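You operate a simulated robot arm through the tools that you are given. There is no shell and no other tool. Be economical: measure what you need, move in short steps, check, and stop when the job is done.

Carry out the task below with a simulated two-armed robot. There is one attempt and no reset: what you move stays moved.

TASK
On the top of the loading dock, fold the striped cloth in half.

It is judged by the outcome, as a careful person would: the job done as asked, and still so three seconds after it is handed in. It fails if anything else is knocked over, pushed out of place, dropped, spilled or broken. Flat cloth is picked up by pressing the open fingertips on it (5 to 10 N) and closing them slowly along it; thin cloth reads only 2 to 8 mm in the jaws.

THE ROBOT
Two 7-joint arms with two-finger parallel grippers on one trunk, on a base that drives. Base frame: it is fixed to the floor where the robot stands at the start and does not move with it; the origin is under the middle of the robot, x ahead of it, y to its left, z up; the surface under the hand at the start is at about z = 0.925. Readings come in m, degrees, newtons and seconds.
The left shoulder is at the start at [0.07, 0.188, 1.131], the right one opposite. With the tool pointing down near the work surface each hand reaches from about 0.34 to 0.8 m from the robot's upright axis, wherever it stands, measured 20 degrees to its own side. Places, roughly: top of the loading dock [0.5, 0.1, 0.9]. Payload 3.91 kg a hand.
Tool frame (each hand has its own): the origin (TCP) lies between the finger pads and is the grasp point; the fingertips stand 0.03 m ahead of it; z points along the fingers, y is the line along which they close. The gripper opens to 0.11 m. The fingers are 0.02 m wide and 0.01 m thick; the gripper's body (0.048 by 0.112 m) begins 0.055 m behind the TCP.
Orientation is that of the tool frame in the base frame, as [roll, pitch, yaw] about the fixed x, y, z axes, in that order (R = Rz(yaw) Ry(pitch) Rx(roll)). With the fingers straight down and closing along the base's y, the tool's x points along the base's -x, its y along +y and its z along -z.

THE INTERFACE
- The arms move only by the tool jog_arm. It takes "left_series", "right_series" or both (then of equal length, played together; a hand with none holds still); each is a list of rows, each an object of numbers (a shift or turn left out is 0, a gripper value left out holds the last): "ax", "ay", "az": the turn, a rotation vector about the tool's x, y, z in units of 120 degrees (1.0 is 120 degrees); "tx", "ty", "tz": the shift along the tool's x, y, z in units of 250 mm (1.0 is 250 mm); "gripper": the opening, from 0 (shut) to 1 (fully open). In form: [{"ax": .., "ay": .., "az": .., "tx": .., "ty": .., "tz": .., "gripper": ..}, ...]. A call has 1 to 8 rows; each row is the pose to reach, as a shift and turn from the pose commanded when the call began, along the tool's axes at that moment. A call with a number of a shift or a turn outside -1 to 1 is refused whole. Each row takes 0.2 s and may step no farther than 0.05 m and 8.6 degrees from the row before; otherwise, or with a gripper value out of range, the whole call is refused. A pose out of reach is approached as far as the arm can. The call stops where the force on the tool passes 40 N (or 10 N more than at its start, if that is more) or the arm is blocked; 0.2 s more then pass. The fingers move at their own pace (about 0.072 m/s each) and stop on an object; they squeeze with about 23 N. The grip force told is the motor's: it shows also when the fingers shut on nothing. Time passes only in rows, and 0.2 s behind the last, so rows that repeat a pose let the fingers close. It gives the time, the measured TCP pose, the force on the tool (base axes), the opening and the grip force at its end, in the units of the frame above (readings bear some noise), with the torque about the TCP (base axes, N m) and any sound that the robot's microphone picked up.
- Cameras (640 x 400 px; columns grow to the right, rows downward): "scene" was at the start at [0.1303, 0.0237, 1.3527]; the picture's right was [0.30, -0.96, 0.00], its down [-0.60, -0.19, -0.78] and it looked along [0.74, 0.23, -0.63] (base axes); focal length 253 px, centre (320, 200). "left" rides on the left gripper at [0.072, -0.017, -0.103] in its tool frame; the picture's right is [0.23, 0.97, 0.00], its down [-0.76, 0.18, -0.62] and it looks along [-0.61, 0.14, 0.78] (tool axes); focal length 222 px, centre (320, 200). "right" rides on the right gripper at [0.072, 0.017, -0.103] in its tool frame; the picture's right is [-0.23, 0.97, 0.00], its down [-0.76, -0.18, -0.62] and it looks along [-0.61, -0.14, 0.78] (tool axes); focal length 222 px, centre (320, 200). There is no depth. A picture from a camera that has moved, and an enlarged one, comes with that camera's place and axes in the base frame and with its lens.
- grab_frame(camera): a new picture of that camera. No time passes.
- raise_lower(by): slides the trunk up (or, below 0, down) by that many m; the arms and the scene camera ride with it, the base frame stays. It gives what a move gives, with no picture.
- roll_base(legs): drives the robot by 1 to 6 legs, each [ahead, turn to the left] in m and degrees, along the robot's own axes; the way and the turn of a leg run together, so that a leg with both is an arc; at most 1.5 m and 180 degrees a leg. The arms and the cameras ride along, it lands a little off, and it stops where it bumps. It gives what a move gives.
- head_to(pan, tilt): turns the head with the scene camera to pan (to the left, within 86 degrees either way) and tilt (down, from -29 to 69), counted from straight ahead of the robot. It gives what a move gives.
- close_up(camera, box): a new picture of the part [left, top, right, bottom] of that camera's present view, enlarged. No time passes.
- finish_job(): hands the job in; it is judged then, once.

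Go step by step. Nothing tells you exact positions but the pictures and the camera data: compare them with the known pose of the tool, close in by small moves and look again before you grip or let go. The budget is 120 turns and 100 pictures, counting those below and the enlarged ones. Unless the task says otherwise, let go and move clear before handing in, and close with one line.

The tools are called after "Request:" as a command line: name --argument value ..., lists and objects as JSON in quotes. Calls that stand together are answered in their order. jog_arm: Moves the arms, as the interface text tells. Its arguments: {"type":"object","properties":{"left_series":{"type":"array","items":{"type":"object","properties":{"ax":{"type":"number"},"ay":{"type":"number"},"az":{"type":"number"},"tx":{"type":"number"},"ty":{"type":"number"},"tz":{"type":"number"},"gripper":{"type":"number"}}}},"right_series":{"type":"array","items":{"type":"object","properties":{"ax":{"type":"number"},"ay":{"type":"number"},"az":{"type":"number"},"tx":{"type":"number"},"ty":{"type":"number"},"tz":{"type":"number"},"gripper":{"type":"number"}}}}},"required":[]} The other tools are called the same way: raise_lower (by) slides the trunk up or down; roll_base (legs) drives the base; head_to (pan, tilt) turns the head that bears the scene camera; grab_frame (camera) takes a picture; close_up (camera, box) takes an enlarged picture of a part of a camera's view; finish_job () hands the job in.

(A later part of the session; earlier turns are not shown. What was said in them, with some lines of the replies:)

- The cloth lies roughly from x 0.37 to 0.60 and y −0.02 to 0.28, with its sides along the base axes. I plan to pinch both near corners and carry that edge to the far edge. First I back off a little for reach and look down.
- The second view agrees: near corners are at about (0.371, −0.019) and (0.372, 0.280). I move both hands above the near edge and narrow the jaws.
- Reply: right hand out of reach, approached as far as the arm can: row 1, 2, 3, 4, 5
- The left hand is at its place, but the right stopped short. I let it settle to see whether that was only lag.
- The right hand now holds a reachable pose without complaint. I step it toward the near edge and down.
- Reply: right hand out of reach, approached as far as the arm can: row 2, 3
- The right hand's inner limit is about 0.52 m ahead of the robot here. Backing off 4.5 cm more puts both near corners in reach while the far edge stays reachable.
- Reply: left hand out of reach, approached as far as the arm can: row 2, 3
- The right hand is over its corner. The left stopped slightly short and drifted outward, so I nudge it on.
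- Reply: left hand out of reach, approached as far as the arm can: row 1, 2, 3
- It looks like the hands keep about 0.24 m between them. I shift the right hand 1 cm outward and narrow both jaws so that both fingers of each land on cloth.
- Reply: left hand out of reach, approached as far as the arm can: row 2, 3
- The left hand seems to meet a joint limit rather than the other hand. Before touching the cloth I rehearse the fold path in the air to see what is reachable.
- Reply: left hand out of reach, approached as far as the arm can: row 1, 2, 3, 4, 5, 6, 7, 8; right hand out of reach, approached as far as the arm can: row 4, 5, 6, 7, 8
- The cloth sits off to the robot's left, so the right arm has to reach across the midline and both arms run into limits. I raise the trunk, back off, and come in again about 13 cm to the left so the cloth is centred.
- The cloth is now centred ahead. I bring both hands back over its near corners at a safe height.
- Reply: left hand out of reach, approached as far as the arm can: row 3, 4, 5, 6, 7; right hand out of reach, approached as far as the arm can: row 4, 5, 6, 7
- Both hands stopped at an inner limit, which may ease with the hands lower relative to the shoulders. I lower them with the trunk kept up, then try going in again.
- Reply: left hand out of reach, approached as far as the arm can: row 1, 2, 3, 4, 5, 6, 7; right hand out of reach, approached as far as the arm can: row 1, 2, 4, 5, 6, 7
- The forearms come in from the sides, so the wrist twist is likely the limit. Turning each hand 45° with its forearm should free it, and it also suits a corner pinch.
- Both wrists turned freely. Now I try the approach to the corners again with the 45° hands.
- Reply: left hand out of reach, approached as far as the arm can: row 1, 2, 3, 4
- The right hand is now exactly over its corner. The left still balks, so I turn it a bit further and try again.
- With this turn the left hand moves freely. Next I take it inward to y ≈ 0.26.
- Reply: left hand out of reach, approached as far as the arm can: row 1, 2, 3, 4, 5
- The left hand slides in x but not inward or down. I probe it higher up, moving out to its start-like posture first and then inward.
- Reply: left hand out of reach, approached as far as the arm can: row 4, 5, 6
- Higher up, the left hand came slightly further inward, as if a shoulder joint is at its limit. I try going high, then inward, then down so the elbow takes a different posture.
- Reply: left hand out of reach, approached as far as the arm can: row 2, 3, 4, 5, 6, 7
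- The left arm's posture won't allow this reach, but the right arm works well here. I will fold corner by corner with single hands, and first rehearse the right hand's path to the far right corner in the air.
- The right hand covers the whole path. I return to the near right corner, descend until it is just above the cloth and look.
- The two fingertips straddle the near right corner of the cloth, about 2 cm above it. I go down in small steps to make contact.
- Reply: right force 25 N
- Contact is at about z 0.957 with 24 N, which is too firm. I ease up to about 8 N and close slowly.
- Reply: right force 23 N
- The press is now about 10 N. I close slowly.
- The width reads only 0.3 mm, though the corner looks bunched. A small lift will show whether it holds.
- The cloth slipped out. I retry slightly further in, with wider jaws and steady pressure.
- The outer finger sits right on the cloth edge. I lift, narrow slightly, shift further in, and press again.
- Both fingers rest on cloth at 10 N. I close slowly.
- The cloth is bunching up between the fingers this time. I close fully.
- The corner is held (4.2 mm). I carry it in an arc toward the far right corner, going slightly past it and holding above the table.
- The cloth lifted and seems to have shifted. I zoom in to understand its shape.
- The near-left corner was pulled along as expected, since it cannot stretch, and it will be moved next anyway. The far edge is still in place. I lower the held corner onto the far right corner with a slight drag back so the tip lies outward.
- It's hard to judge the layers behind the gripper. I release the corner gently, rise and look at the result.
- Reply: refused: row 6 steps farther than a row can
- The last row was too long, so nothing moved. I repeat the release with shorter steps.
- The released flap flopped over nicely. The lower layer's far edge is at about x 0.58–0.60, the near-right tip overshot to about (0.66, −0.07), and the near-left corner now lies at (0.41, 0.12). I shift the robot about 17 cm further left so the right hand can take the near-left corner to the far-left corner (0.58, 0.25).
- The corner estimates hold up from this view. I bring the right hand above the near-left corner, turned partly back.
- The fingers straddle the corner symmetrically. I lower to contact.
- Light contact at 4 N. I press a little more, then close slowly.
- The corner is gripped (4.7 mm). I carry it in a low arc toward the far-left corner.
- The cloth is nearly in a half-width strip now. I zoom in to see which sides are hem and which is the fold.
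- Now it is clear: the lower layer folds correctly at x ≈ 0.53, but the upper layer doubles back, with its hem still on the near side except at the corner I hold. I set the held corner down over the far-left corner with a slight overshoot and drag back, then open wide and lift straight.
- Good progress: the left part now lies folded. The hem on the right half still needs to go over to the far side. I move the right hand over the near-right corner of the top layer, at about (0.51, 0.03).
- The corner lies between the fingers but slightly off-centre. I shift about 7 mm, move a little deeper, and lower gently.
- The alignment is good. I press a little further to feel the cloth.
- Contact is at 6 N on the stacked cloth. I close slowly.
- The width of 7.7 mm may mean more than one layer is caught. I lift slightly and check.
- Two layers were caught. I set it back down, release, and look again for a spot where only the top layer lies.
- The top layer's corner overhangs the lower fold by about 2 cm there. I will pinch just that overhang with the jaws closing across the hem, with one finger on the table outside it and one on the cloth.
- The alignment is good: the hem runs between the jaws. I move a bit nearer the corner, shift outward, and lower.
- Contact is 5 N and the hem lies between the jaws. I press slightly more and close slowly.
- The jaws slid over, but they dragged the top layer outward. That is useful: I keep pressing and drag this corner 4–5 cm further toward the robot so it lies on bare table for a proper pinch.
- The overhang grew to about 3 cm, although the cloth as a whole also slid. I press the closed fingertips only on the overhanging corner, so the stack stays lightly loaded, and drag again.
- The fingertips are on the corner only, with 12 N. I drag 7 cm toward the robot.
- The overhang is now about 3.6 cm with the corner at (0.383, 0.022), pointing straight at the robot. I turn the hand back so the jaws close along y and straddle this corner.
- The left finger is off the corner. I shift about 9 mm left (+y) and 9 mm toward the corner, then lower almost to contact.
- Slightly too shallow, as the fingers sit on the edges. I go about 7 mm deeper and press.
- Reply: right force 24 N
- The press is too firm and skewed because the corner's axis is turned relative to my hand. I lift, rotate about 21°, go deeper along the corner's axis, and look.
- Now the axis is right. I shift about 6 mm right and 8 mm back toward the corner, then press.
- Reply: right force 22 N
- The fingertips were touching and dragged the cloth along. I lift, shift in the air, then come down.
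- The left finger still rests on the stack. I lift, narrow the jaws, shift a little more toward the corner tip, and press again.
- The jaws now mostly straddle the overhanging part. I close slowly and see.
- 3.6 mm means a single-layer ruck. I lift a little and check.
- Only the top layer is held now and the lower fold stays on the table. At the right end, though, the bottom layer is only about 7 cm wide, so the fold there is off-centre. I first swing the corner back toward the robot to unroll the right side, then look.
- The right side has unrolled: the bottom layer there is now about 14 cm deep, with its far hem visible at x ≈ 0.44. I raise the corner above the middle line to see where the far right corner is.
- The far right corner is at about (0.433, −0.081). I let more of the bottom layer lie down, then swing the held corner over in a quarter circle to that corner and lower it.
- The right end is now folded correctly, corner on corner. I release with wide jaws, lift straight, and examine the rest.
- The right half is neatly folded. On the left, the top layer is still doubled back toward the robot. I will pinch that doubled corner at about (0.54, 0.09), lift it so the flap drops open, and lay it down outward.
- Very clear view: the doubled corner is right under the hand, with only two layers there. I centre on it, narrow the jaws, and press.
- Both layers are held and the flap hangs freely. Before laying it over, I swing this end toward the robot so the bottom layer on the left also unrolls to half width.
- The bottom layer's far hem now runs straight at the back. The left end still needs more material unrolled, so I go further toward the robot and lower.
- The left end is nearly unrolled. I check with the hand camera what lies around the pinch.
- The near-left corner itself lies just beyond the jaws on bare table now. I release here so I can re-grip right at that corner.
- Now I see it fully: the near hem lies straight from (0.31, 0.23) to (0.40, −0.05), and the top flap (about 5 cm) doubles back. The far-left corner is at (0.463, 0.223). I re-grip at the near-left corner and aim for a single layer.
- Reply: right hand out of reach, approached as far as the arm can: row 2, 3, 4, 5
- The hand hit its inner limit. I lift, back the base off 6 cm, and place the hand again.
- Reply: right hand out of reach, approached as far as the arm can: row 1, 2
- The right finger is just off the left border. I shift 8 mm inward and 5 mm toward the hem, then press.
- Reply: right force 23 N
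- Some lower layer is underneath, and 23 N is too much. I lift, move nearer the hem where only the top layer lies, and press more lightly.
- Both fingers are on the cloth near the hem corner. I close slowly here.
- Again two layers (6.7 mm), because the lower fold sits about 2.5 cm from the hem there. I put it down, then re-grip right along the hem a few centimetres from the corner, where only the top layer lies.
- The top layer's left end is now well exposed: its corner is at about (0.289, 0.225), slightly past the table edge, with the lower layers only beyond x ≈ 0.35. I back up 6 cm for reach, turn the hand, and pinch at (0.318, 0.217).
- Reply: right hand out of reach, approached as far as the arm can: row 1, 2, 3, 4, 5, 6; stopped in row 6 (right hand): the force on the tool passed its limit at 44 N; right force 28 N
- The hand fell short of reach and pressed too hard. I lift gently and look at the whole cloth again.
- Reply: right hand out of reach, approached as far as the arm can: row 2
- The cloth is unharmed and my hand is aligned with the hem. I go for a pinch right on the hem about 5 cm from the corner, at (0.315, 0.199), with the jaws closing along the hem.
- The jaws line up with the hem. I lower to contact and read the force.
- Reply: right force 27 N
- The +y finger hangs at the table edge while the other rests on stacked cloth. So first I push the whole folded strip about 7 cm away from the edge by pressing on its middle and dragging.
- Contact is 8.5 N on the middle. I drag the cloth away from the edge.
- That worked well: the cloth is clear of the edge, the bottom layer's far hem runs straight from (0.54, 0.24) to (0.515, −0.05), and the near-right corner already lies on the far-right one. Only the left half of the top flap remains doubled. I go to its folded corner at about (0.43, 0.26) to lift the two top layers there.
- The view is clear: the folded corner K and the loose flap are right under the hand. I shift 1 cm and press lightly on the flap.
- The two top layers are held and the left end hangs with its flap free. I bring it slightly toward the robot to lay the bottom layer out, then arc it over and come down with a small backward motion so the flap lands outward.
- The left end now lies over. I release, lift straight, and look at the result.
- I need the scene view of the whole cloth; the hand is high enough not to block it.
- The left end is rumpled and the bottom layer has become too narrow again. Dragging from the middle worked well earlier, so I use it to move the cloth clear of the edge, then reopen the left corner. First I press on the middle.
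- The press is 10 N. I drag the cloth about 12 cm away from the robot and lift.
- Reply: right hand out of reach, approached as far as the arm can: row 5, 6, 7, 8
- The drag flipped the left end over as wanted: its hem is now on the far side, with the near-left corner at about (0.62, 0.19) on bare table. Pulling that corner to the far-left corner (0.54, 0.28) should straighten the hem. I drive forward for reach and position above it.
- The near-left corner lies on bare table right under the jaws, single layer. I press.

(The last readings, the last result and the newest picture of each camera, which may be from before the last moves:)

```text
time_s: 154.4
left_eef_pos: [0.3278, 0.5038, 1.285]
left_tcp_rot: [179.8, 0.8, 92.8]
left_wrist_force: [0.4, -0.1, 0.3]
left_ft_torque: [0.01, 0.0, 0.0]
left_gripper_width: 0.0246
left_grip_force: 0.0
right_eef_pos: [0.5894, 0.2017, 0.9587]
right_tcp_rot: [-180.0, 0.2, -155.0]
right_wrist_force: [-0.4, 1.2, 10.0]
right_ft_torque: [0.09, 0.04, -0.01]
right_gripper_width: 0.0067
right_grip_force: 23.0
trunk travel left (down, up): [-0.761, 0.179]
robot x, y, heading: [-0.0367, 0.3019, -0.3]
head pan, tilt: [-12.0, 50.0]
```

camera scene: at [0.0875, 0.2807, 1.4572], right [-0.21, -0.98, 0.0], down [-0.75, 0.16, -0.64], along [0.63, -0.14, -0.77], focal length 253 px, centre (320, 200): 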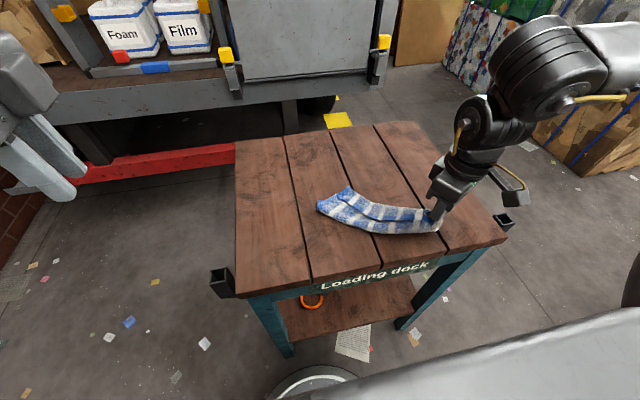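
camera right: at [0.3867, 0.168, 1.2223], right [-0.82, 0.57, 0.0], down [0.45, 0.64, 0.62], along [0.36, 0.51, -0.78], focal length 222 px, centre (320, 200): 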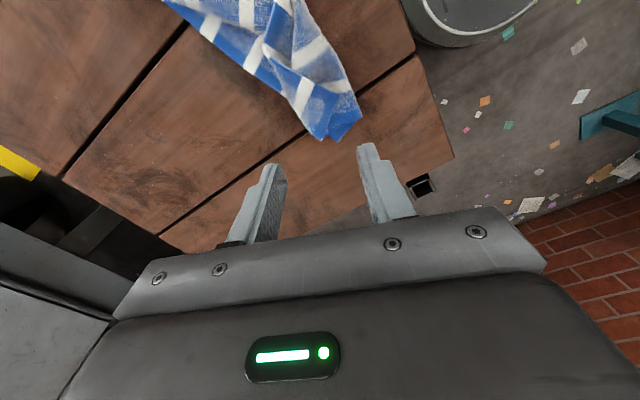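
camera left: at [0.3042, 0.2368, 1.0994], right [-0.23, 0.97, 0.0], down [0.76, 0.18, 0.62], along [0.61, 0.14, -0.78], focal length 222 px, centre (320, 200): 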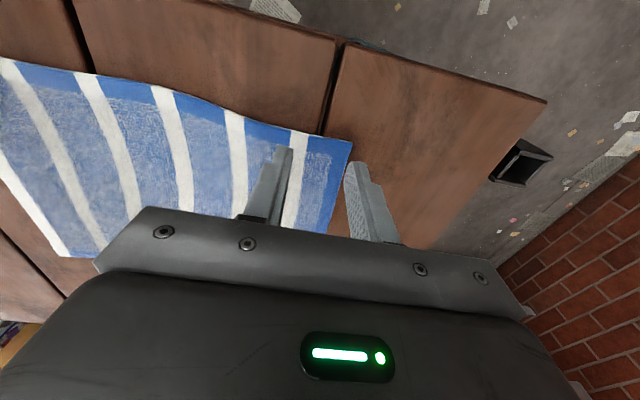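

The corner is held. I draw it left until the hem is taut, so the remaining flap straightens, then bring it onto the far-left corner.

Request:
jog_arm --right_series '[{"tx": -0.077, "ty": 0.118, "tz": -0.1}, {"tx": -0.163, "ty": 0.255, "tz": -0.12}, {"tx": -0.225, "ty": 0.38, "tz": -0.12}, {"tx": -0.225, "ty": 0.38, "tz": -0.12}, {"tx": -0.059, "ty": 0.458, "tz": -0.1}, {"tx": 0.066, "ty": 0.472, "tz": -0.06}, {"tx": 0.13, "ty": 0.485, "tz": -0.03}, {"tx": 0.13, "ty": 0.485, "tz": -0.02}]'

Request:
close_up --camera "scene" --box '[256, 115, 416, 215]'

```text
time_s: 156.2
left_eef_pos: [0.3286, 0.5045, 1.2861]
left_tcp_rot: [179.6, 0.8, 92.9]
left_wrist_force: [0.8, 1.2, 0.5]
left_ft_torque: [-0.01, -0.02, -0.03]
left_gripper_width: 0.0242
left_grip_force: 0.0
right_eef_pos: [0.511, 0.297, 0.9665]
right_tcp_rot: [179.7, 0.4, -155.0]
right_wrist_force: [4.3, 1.1, 13.0]
right_ft_torque: [0.05, -0.09, 0.01]
right_gripper_width: 0.0063
right_grip_force: 23.1
trunk travel left (down, up): [-0.761, 0.179]
robot x, y, heading: [-0.0363, 0.2948, -0.2]
head pan, tilt: [-12.0, 50.0]
```

```text
4.00 times, centred on (336, 165) of scene
camera zoom: at [0.0853, 0.2816, 1.4576], right [-0.21, -0.98, 0.0], down [-0.75, 0.16, -0.64], along [0.63, -0.14, -0.77], focal length 1013 px, centre (256, 340)
```

zoom: 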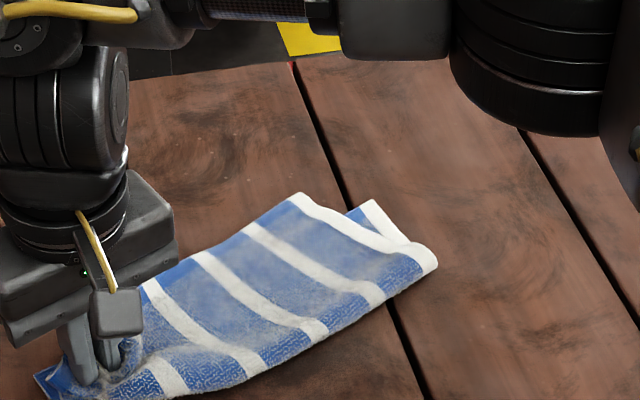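

Excellent: the cloth is now folded flat, with the top layer only shifted a few centimetres left. I release gently, lift straight up, and check.

Request:
jog_arm --right_series '[{"tz": -0.02, "gripper": 0.15}, {"tz": -0.02, "gripper": 0.45}, {"tz": -0.02, "gripper": 0.45}, {"tz": -0.1}, {"tz": -0.28}, {"tz": -0.46}, {"tz": -0.6}]'

Request:
jog_arm --right_series '[{"tx": -0.15, "ty": -0.1}, {"tx": -0.3, "ty": -0.2}, {"tx": -0.45, "ty": -0.3}, {"tx": -0.6, "ty": -0.4}]'

Request:
close_up --camera "scene" --box '[256, 125, 416, 225]'

```text
time_s: 157.8
left_eef_pos: [0.3298, 0.504, 1.2847]
left_tcp_rot: [179.7, 0.7, 92.8]
left_wrist_force: [0.2, -0.2, -0.1]
left_ft_torque: [0.0, -0.02, -0.02]
left_gripper_width: 0.0242
left_grip_force: 0.1
right_eef_pos: [0.5078, 0.2971, 1.1161]
right_tcp_rot: [179.8, 0.1, -155.1]
right_wrist_force: [-0.6, 0.3, -0.3]
right_ft_torque: [-0.01, -0.02, 0.01]
right_gripper_width: 0.0494
right_grip_force: 0.1
trunk travel left (down, up): [-0.761, 0.179]
robot x, y, heading: [-0.0356, 0.3027, -0.4]
head pan, tilt: [-12.0, 50.0]
```

```text
time_s: 158.8
left_eef_pos: [0.33, 0.5011, 1.2843]
left_tcp_rot: [179.8, 0.6, 92.7]
left_wrist_force: [-0.3, -0.4, -0.3]
left_ft_torque: [0.02, -0.01, 0.01]
left_gripper_width: 0.0242
left_grip_force: 0.0
right_eef_pos: [0.6249, 0.2714, 1.1106]
right_tcp_rot: [179.5, 0.3, -155.1]
right_wrist_force: [-0.2, 0.9, -0.1]
right_ft_torque: [-0.03, -0.02, 0.0]
right_gripper_width: 0.0496
right_grip_force: 0.2
right hand out of reach, approached as far as the arm can: row 3, 4
trunk travel left (down, up): [-0.761, 0.179]
robot x, y, heading: [-0.0376, 0.302, -0.3]
head pan, tilt: [-12.0, 50.0]
```

```text
4.00 times, centred on (336, 175) of scene
camera zoom: at [0.0869, 0.2791, 1.4572], right [-0.21, -0.98, 0.0], down [-0.75, 0.16, -0.64], along [0.63, -0.14, -0.77], focal length 1013 px, centre (256, 300)
```

zoom: 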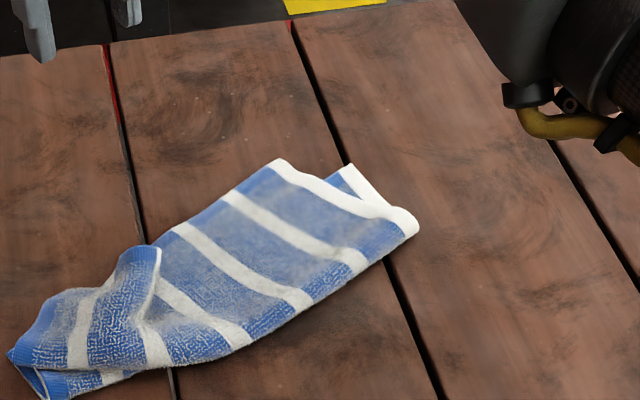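

Most of the cloth is now a clean half fold, but the top layer's left end flipped back over itself by about 8 cm. I go to that flap's free corner near (0.555, 0.25) to turn it back out.

Request:
jog_arm --right_series '[{"tx": 0.048, "ty": 0.011, "az": -0.06, "gripper": 0.45}, {"tx": 0.096, "ty": 0.021, "az": -0.12}, {"tx": 0.144, "ty": 0.032, "az": -0.18}, {"tx": 0.192, "ty": 0.043, "az": -0.24}, {"tx": 0.24, "ty": 0.053, "az": -0.3, "tz": 0.1}, {"tx": 0.288, "ty": 0.064, "az": -0.36, "tz": 0.22}, {"tx": 0.288, "ty": 0.064, "az": -0.36, "tz": 0.36}, {"tx": 0.288, "ty": 0.064, "az": -0.36, "tz": 0.48}]'

Request:
close_up --camera "right" --box '[80, 0, 560, 300]'

```text
time_s: 160.6
left_eef_pos: [0.3307, 0.504, 1.2849]
left_tcp_rot: [179.8, 0.8, 92.8]
left_wrist_force: [-0.6, -0.4, 0.3]
left_ft_torque: [0.03, 0.01, 0.02]
left_gripper_width: 0.0242
left_grip_force: 0.1
right_eef_pos: [0.5545, 0.2608, 0.9909]
right_tcp_rot: [179.9, 0.2, -111.8]
right_wrist_force: [0.0, -0.4, -0.5]
right_ft_torque: [-0.02, 0.04, 0.01]
right_gripper_width: 0.0494
right_grip_force: 0.0
trunk travel left (down, up): [-0.761, 0.179]
robot x, y, heading: [-0.04, 0.2946, -0.1]
head pan, tilt: [-12.0, 50.0]
```

```text
1.33 times, centred on (320, 150) of right
camera zoom: at [0.5119, 0.1979, 1.0946], right [-0.82, 0.57, 0.0], down [0.45, 0.64, 0.63], along [0.36, 0.51, -0.78], focal length 296 px, centre (320, 267)
```

zoom: 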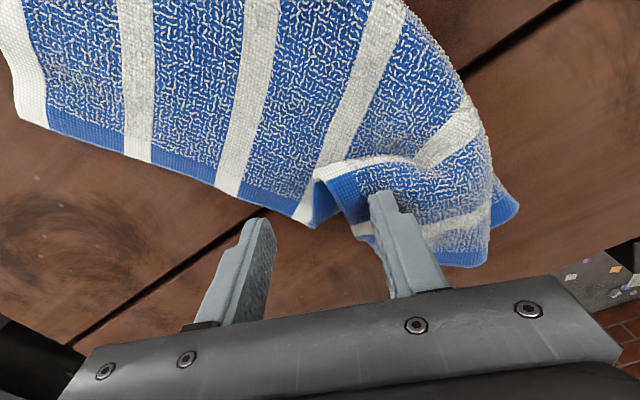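

This shows the left bump is just a pleat: the top sheet has slack because its near-right corner sits about 5 cm left of the far-right one. That corner, at (0.652, 0.138), lies on bare table, so I pinch it and pull it right to take up the pleat.

Request:
jog_arm --right_series '[{"tz": -0.16}, {"tz": -0.2, "tx": 0.06, "ty": -0.07, "az": 0.065}, {"tz": -0.2, "tx": 0.12, "ty": -0.14, "az": 0.13}, {"tz": -0.2, "tx": 0.18, "ty": -0.21, "az": 0.195}, {"tz": -0.2, "tx": 0.24, "ty": -0.28, "az": 0.26}, {"tz": -0.2, "tx": 0.3, "ty": -0.35, "az": 0.325}, {"tz": -0.2, "tx": 0.344, "ty": -0.408, "az": 0.39, "gripper": 0.36}, {"tz": -0.1, "tx": 0.344, "ty": -0.408, "az": 0.42}]'

Request:
jog_arm --right_series '[{"tz": 0.08}, {"tz": 0.16}, {"tz": 0.2}, {"tz": 0.215}, {"tz": 0.222}, {"tz": 0.222}]'

```text
time_s: 162.4
left_eef_pos: [0.3303, 0.5028, 1.2858]
left_tcp_rot: [179.8, 0.8, 92.7]
left_wrist_force: [0.1, 1.1, 0.2]
left_ft_torque: [0.0, 0.0, 0.02]
left_gripper_width: 0.0243
left_grip_force: 0.1
right_eef_pos: [0.6163, 0.1413, 1.0136]
right_tcp_rot: [179.8, 0.0, -162.4]
right_wrist_force: [-0.4, -0.5, 0.4]
right_ft_torque: [-0.01, -0.02, 0.04]
right_gripper_width: 0.0395
right_grip_force: 0.1
trunk travel left (down, up): [-0.761, 0.179]
robot x, y, heading: [-0.038, 0.2993, -0.4]
head pan, tilt: [-12.0, 50.0]
```

```text
time_s: 163.8
left_eef_pos: [0.3296, 0.5037, 1.285]
left_tcp_rot: [179.9, 0.8, 92.9]
left_wrist_force: [0.4, 0.0, -0.1]
left_ft_torque: [-0.02, -0.07, -0.01]
left_gripper_width: 0.0242
left_grip_force: 0.0
right_eef_pos: [0.6159, 0.1427, 0.9594]
right_tcp_rot: [179.8, 0.1, -162.1]
right_wrist_force: [-0.6, 1.3, 6.0]
right_ft_torque: [0.01, 0.08, -0.02]
right_gripper_width: 0.0394
right_grip_force: 0.1
trunk travel left (down, up): [-0.761, 0.179]
robot x, y, heading: [-0.0401, 0.3013, 0.1]
head pan, tilt: [-12.0, 50.0]
```

Contact is 6 N at single-layer height. I close slowly.

Request:
jog_arm --right_series '[{"tz": 0.004, "gripper": 0.33}, {"tz": 0.005, "gripper": 0.28}, {"tz": 0.005, "gripper": 0.23}, {"tz": 0.005, "gripper": 0.18}, {"tz": 0.005, "gripper": 0.13}, {"tz": 0.005, "gripper": 0.08}, {"tz": 0.005, "gripper": 0.03}, {"tz": 0.005, "gripper": 0.0}]'

Request:
jog_arm --right_series '[{"gripper": 0.0}, {"gripper": 0.0}]'

```text
time_s: 165.6
left_eef_pos: [0.3273, 0.5029, 1.2854]
left_tcp_rot: [179.8, 0.8, 92.8]
left_wrist_force: [0.2, 0.7, 0.4]
left_ft_torque: [0.0, 0.01, 0.03]
left_gripper_width: 0.024
left_grip_force: 0.0
right_eef_pos: [0.6151, 0.1419, 0.9592]
right_tcp_rot: [179.8, 0.1, -162.4]
right_wrist_force: [2.2, 0.3, 13.6]
right_ft_torque: [-0.02, 0.09, 0.02]
right_gripper_width: 0.0067
right_grip_force: 22.6
trunk travel left (down, up): [-0.761, 0.179]
robot x, y, heading: [-0.0367, 0.3023, -0.2]
head pan, tilt: [-12.0, 50.0]
```

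```text
time_s: 166.2
left_eef_pos: [0.328, 0.5049, 1.2851]
left_tcp_rot: [179.7, 0.8, 92.7]
left_wrist_force: [-0.7, -0.3, 0.4]
left_ft_torque: [0.0, -0.03, 0.0]
left_gripper_width: 0.0242
left_grip_force: 0.0
right_eef_pos: [0.6156, 0.1424, 0.9587]
right_tcp_rot: [179.7, 0.2, -162.2]
right_wrist_force: [2.4, -0.7, 14.4]
right_ft_torque: [-0.02, 0.07, 0.03]
right_gripper_width: 0.0066
right_grip_force: 22.9
trunk travel left (down, up): [-0.761, 0.179]
robot x, y, heading: [-0.0377, 0.2995, 0.0]
head pan, tilt: [-12.0, 50.0]
```

Gripped. I pull the corner right to take out the pleat, ease back onto the far-right corner, and release.

Request:
jog_arm --right_series '[{"tx": -0.006, "ty": -0.086, "tz": -0.06}, {"tx": -0.005, "ty": -0.191, "tz": -0.06}, {"tx": -0.004, "ty": -0.245, "tz": -0.05}, {"tx": -0.004, "ty": -0.245, "tz": -0.05}, {"tx": 0.048, "ty": -0.212, "tz": -0.015}, {"tx": 0.048, "ty": -0.212, "tz": -0.01, "gripper": 0.12}, {"tx": 0.048, "ty": -0.212, "tz": -0.01, "gripper": 0.45}, {"tx": 0.048, "ty": -0.212, "tz": -0.01, "gripper": 0.45}]'

Request:
jog_arm --right_series '[{"tz": -0.12}, {"tz": -0.3}, {"tz": -0.48}, {"tz": -0.65}, {"tz": -0.8}]'

Request:
close_up --camera "scene" --box '[256, 125, 416, 225]'

```text
time_s: 168.0
left_eef_pos: [0.3289, 0.5041, 1.2856]
left_tcp_rot: [179.8, 0.7, 92.9]
left_wrist_force: [0.2, -0.4, 0.5]
left_ft_torque: [-0.02, 0.02, -0.01]
left_gripper_width: 0.0242
left_grip_force: 0.1
right_eef_pos: [0.6206, 0.0883, 0.9607]
right_tcp_rot: [179.8, 0.1, -162.2]
right_wrist_force: [1.7, 0.7, 4.1]
right_ft_torque: [0.03, 0.02, -0.05]
right_gripper_width: 0.0486
right_grip_force: 0.1
trunk travel left (down, up): [-0.761, 0.179]
robot x, y, heading: [-0.036, 0.3026, 0.1]
head pan, tilt: [-12.0, 50.0]
```

```text
time_s: 169.2
left_eef_pos: [0.3275, 0.5045, 1.2864]
left_tcp_rot: [179.7, 0.8, 92.8]
left_wrist_force: [0.0, -0.2, 0.0]
left_ft_torque: [0.0, -0.02, 0.0]
left_gripper_width: 0.0241
left_grip_force: 0.0
right_eef_pos: [0.6215, 0.0909, 1.1608]
right_tcp_rot: [179.8, 0.1, -162.2]
right_wrist_force: [-0.1, -0.1, -0.2]
right_ft_torque: [-0.01, 0.01, -0.01]
right_gripper_width: 0.0496
right_grip_force: 0.1
trunk travel left (down, up): [-0.761, 0.179]
robot x, y, heading: [-0.0333, 0.3018, -0.2]
head pan, tilt: [-12.0, 50.0]
```

```text
refused: no pictures are left
```

No pictures are left, so I can't check the last pull. The corner was released gently and both hands are clear of the cloth, so I'm handing the job in.

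Request:
finish_job

```text
The job is handed in.
```

I folded the striped cloth over on the loading dock and let go with both hands clear, but I can't confirm it is a clean half fold: in the last view the left end had a pleat, and I had no pictures left to check the final pull meant to take it out.
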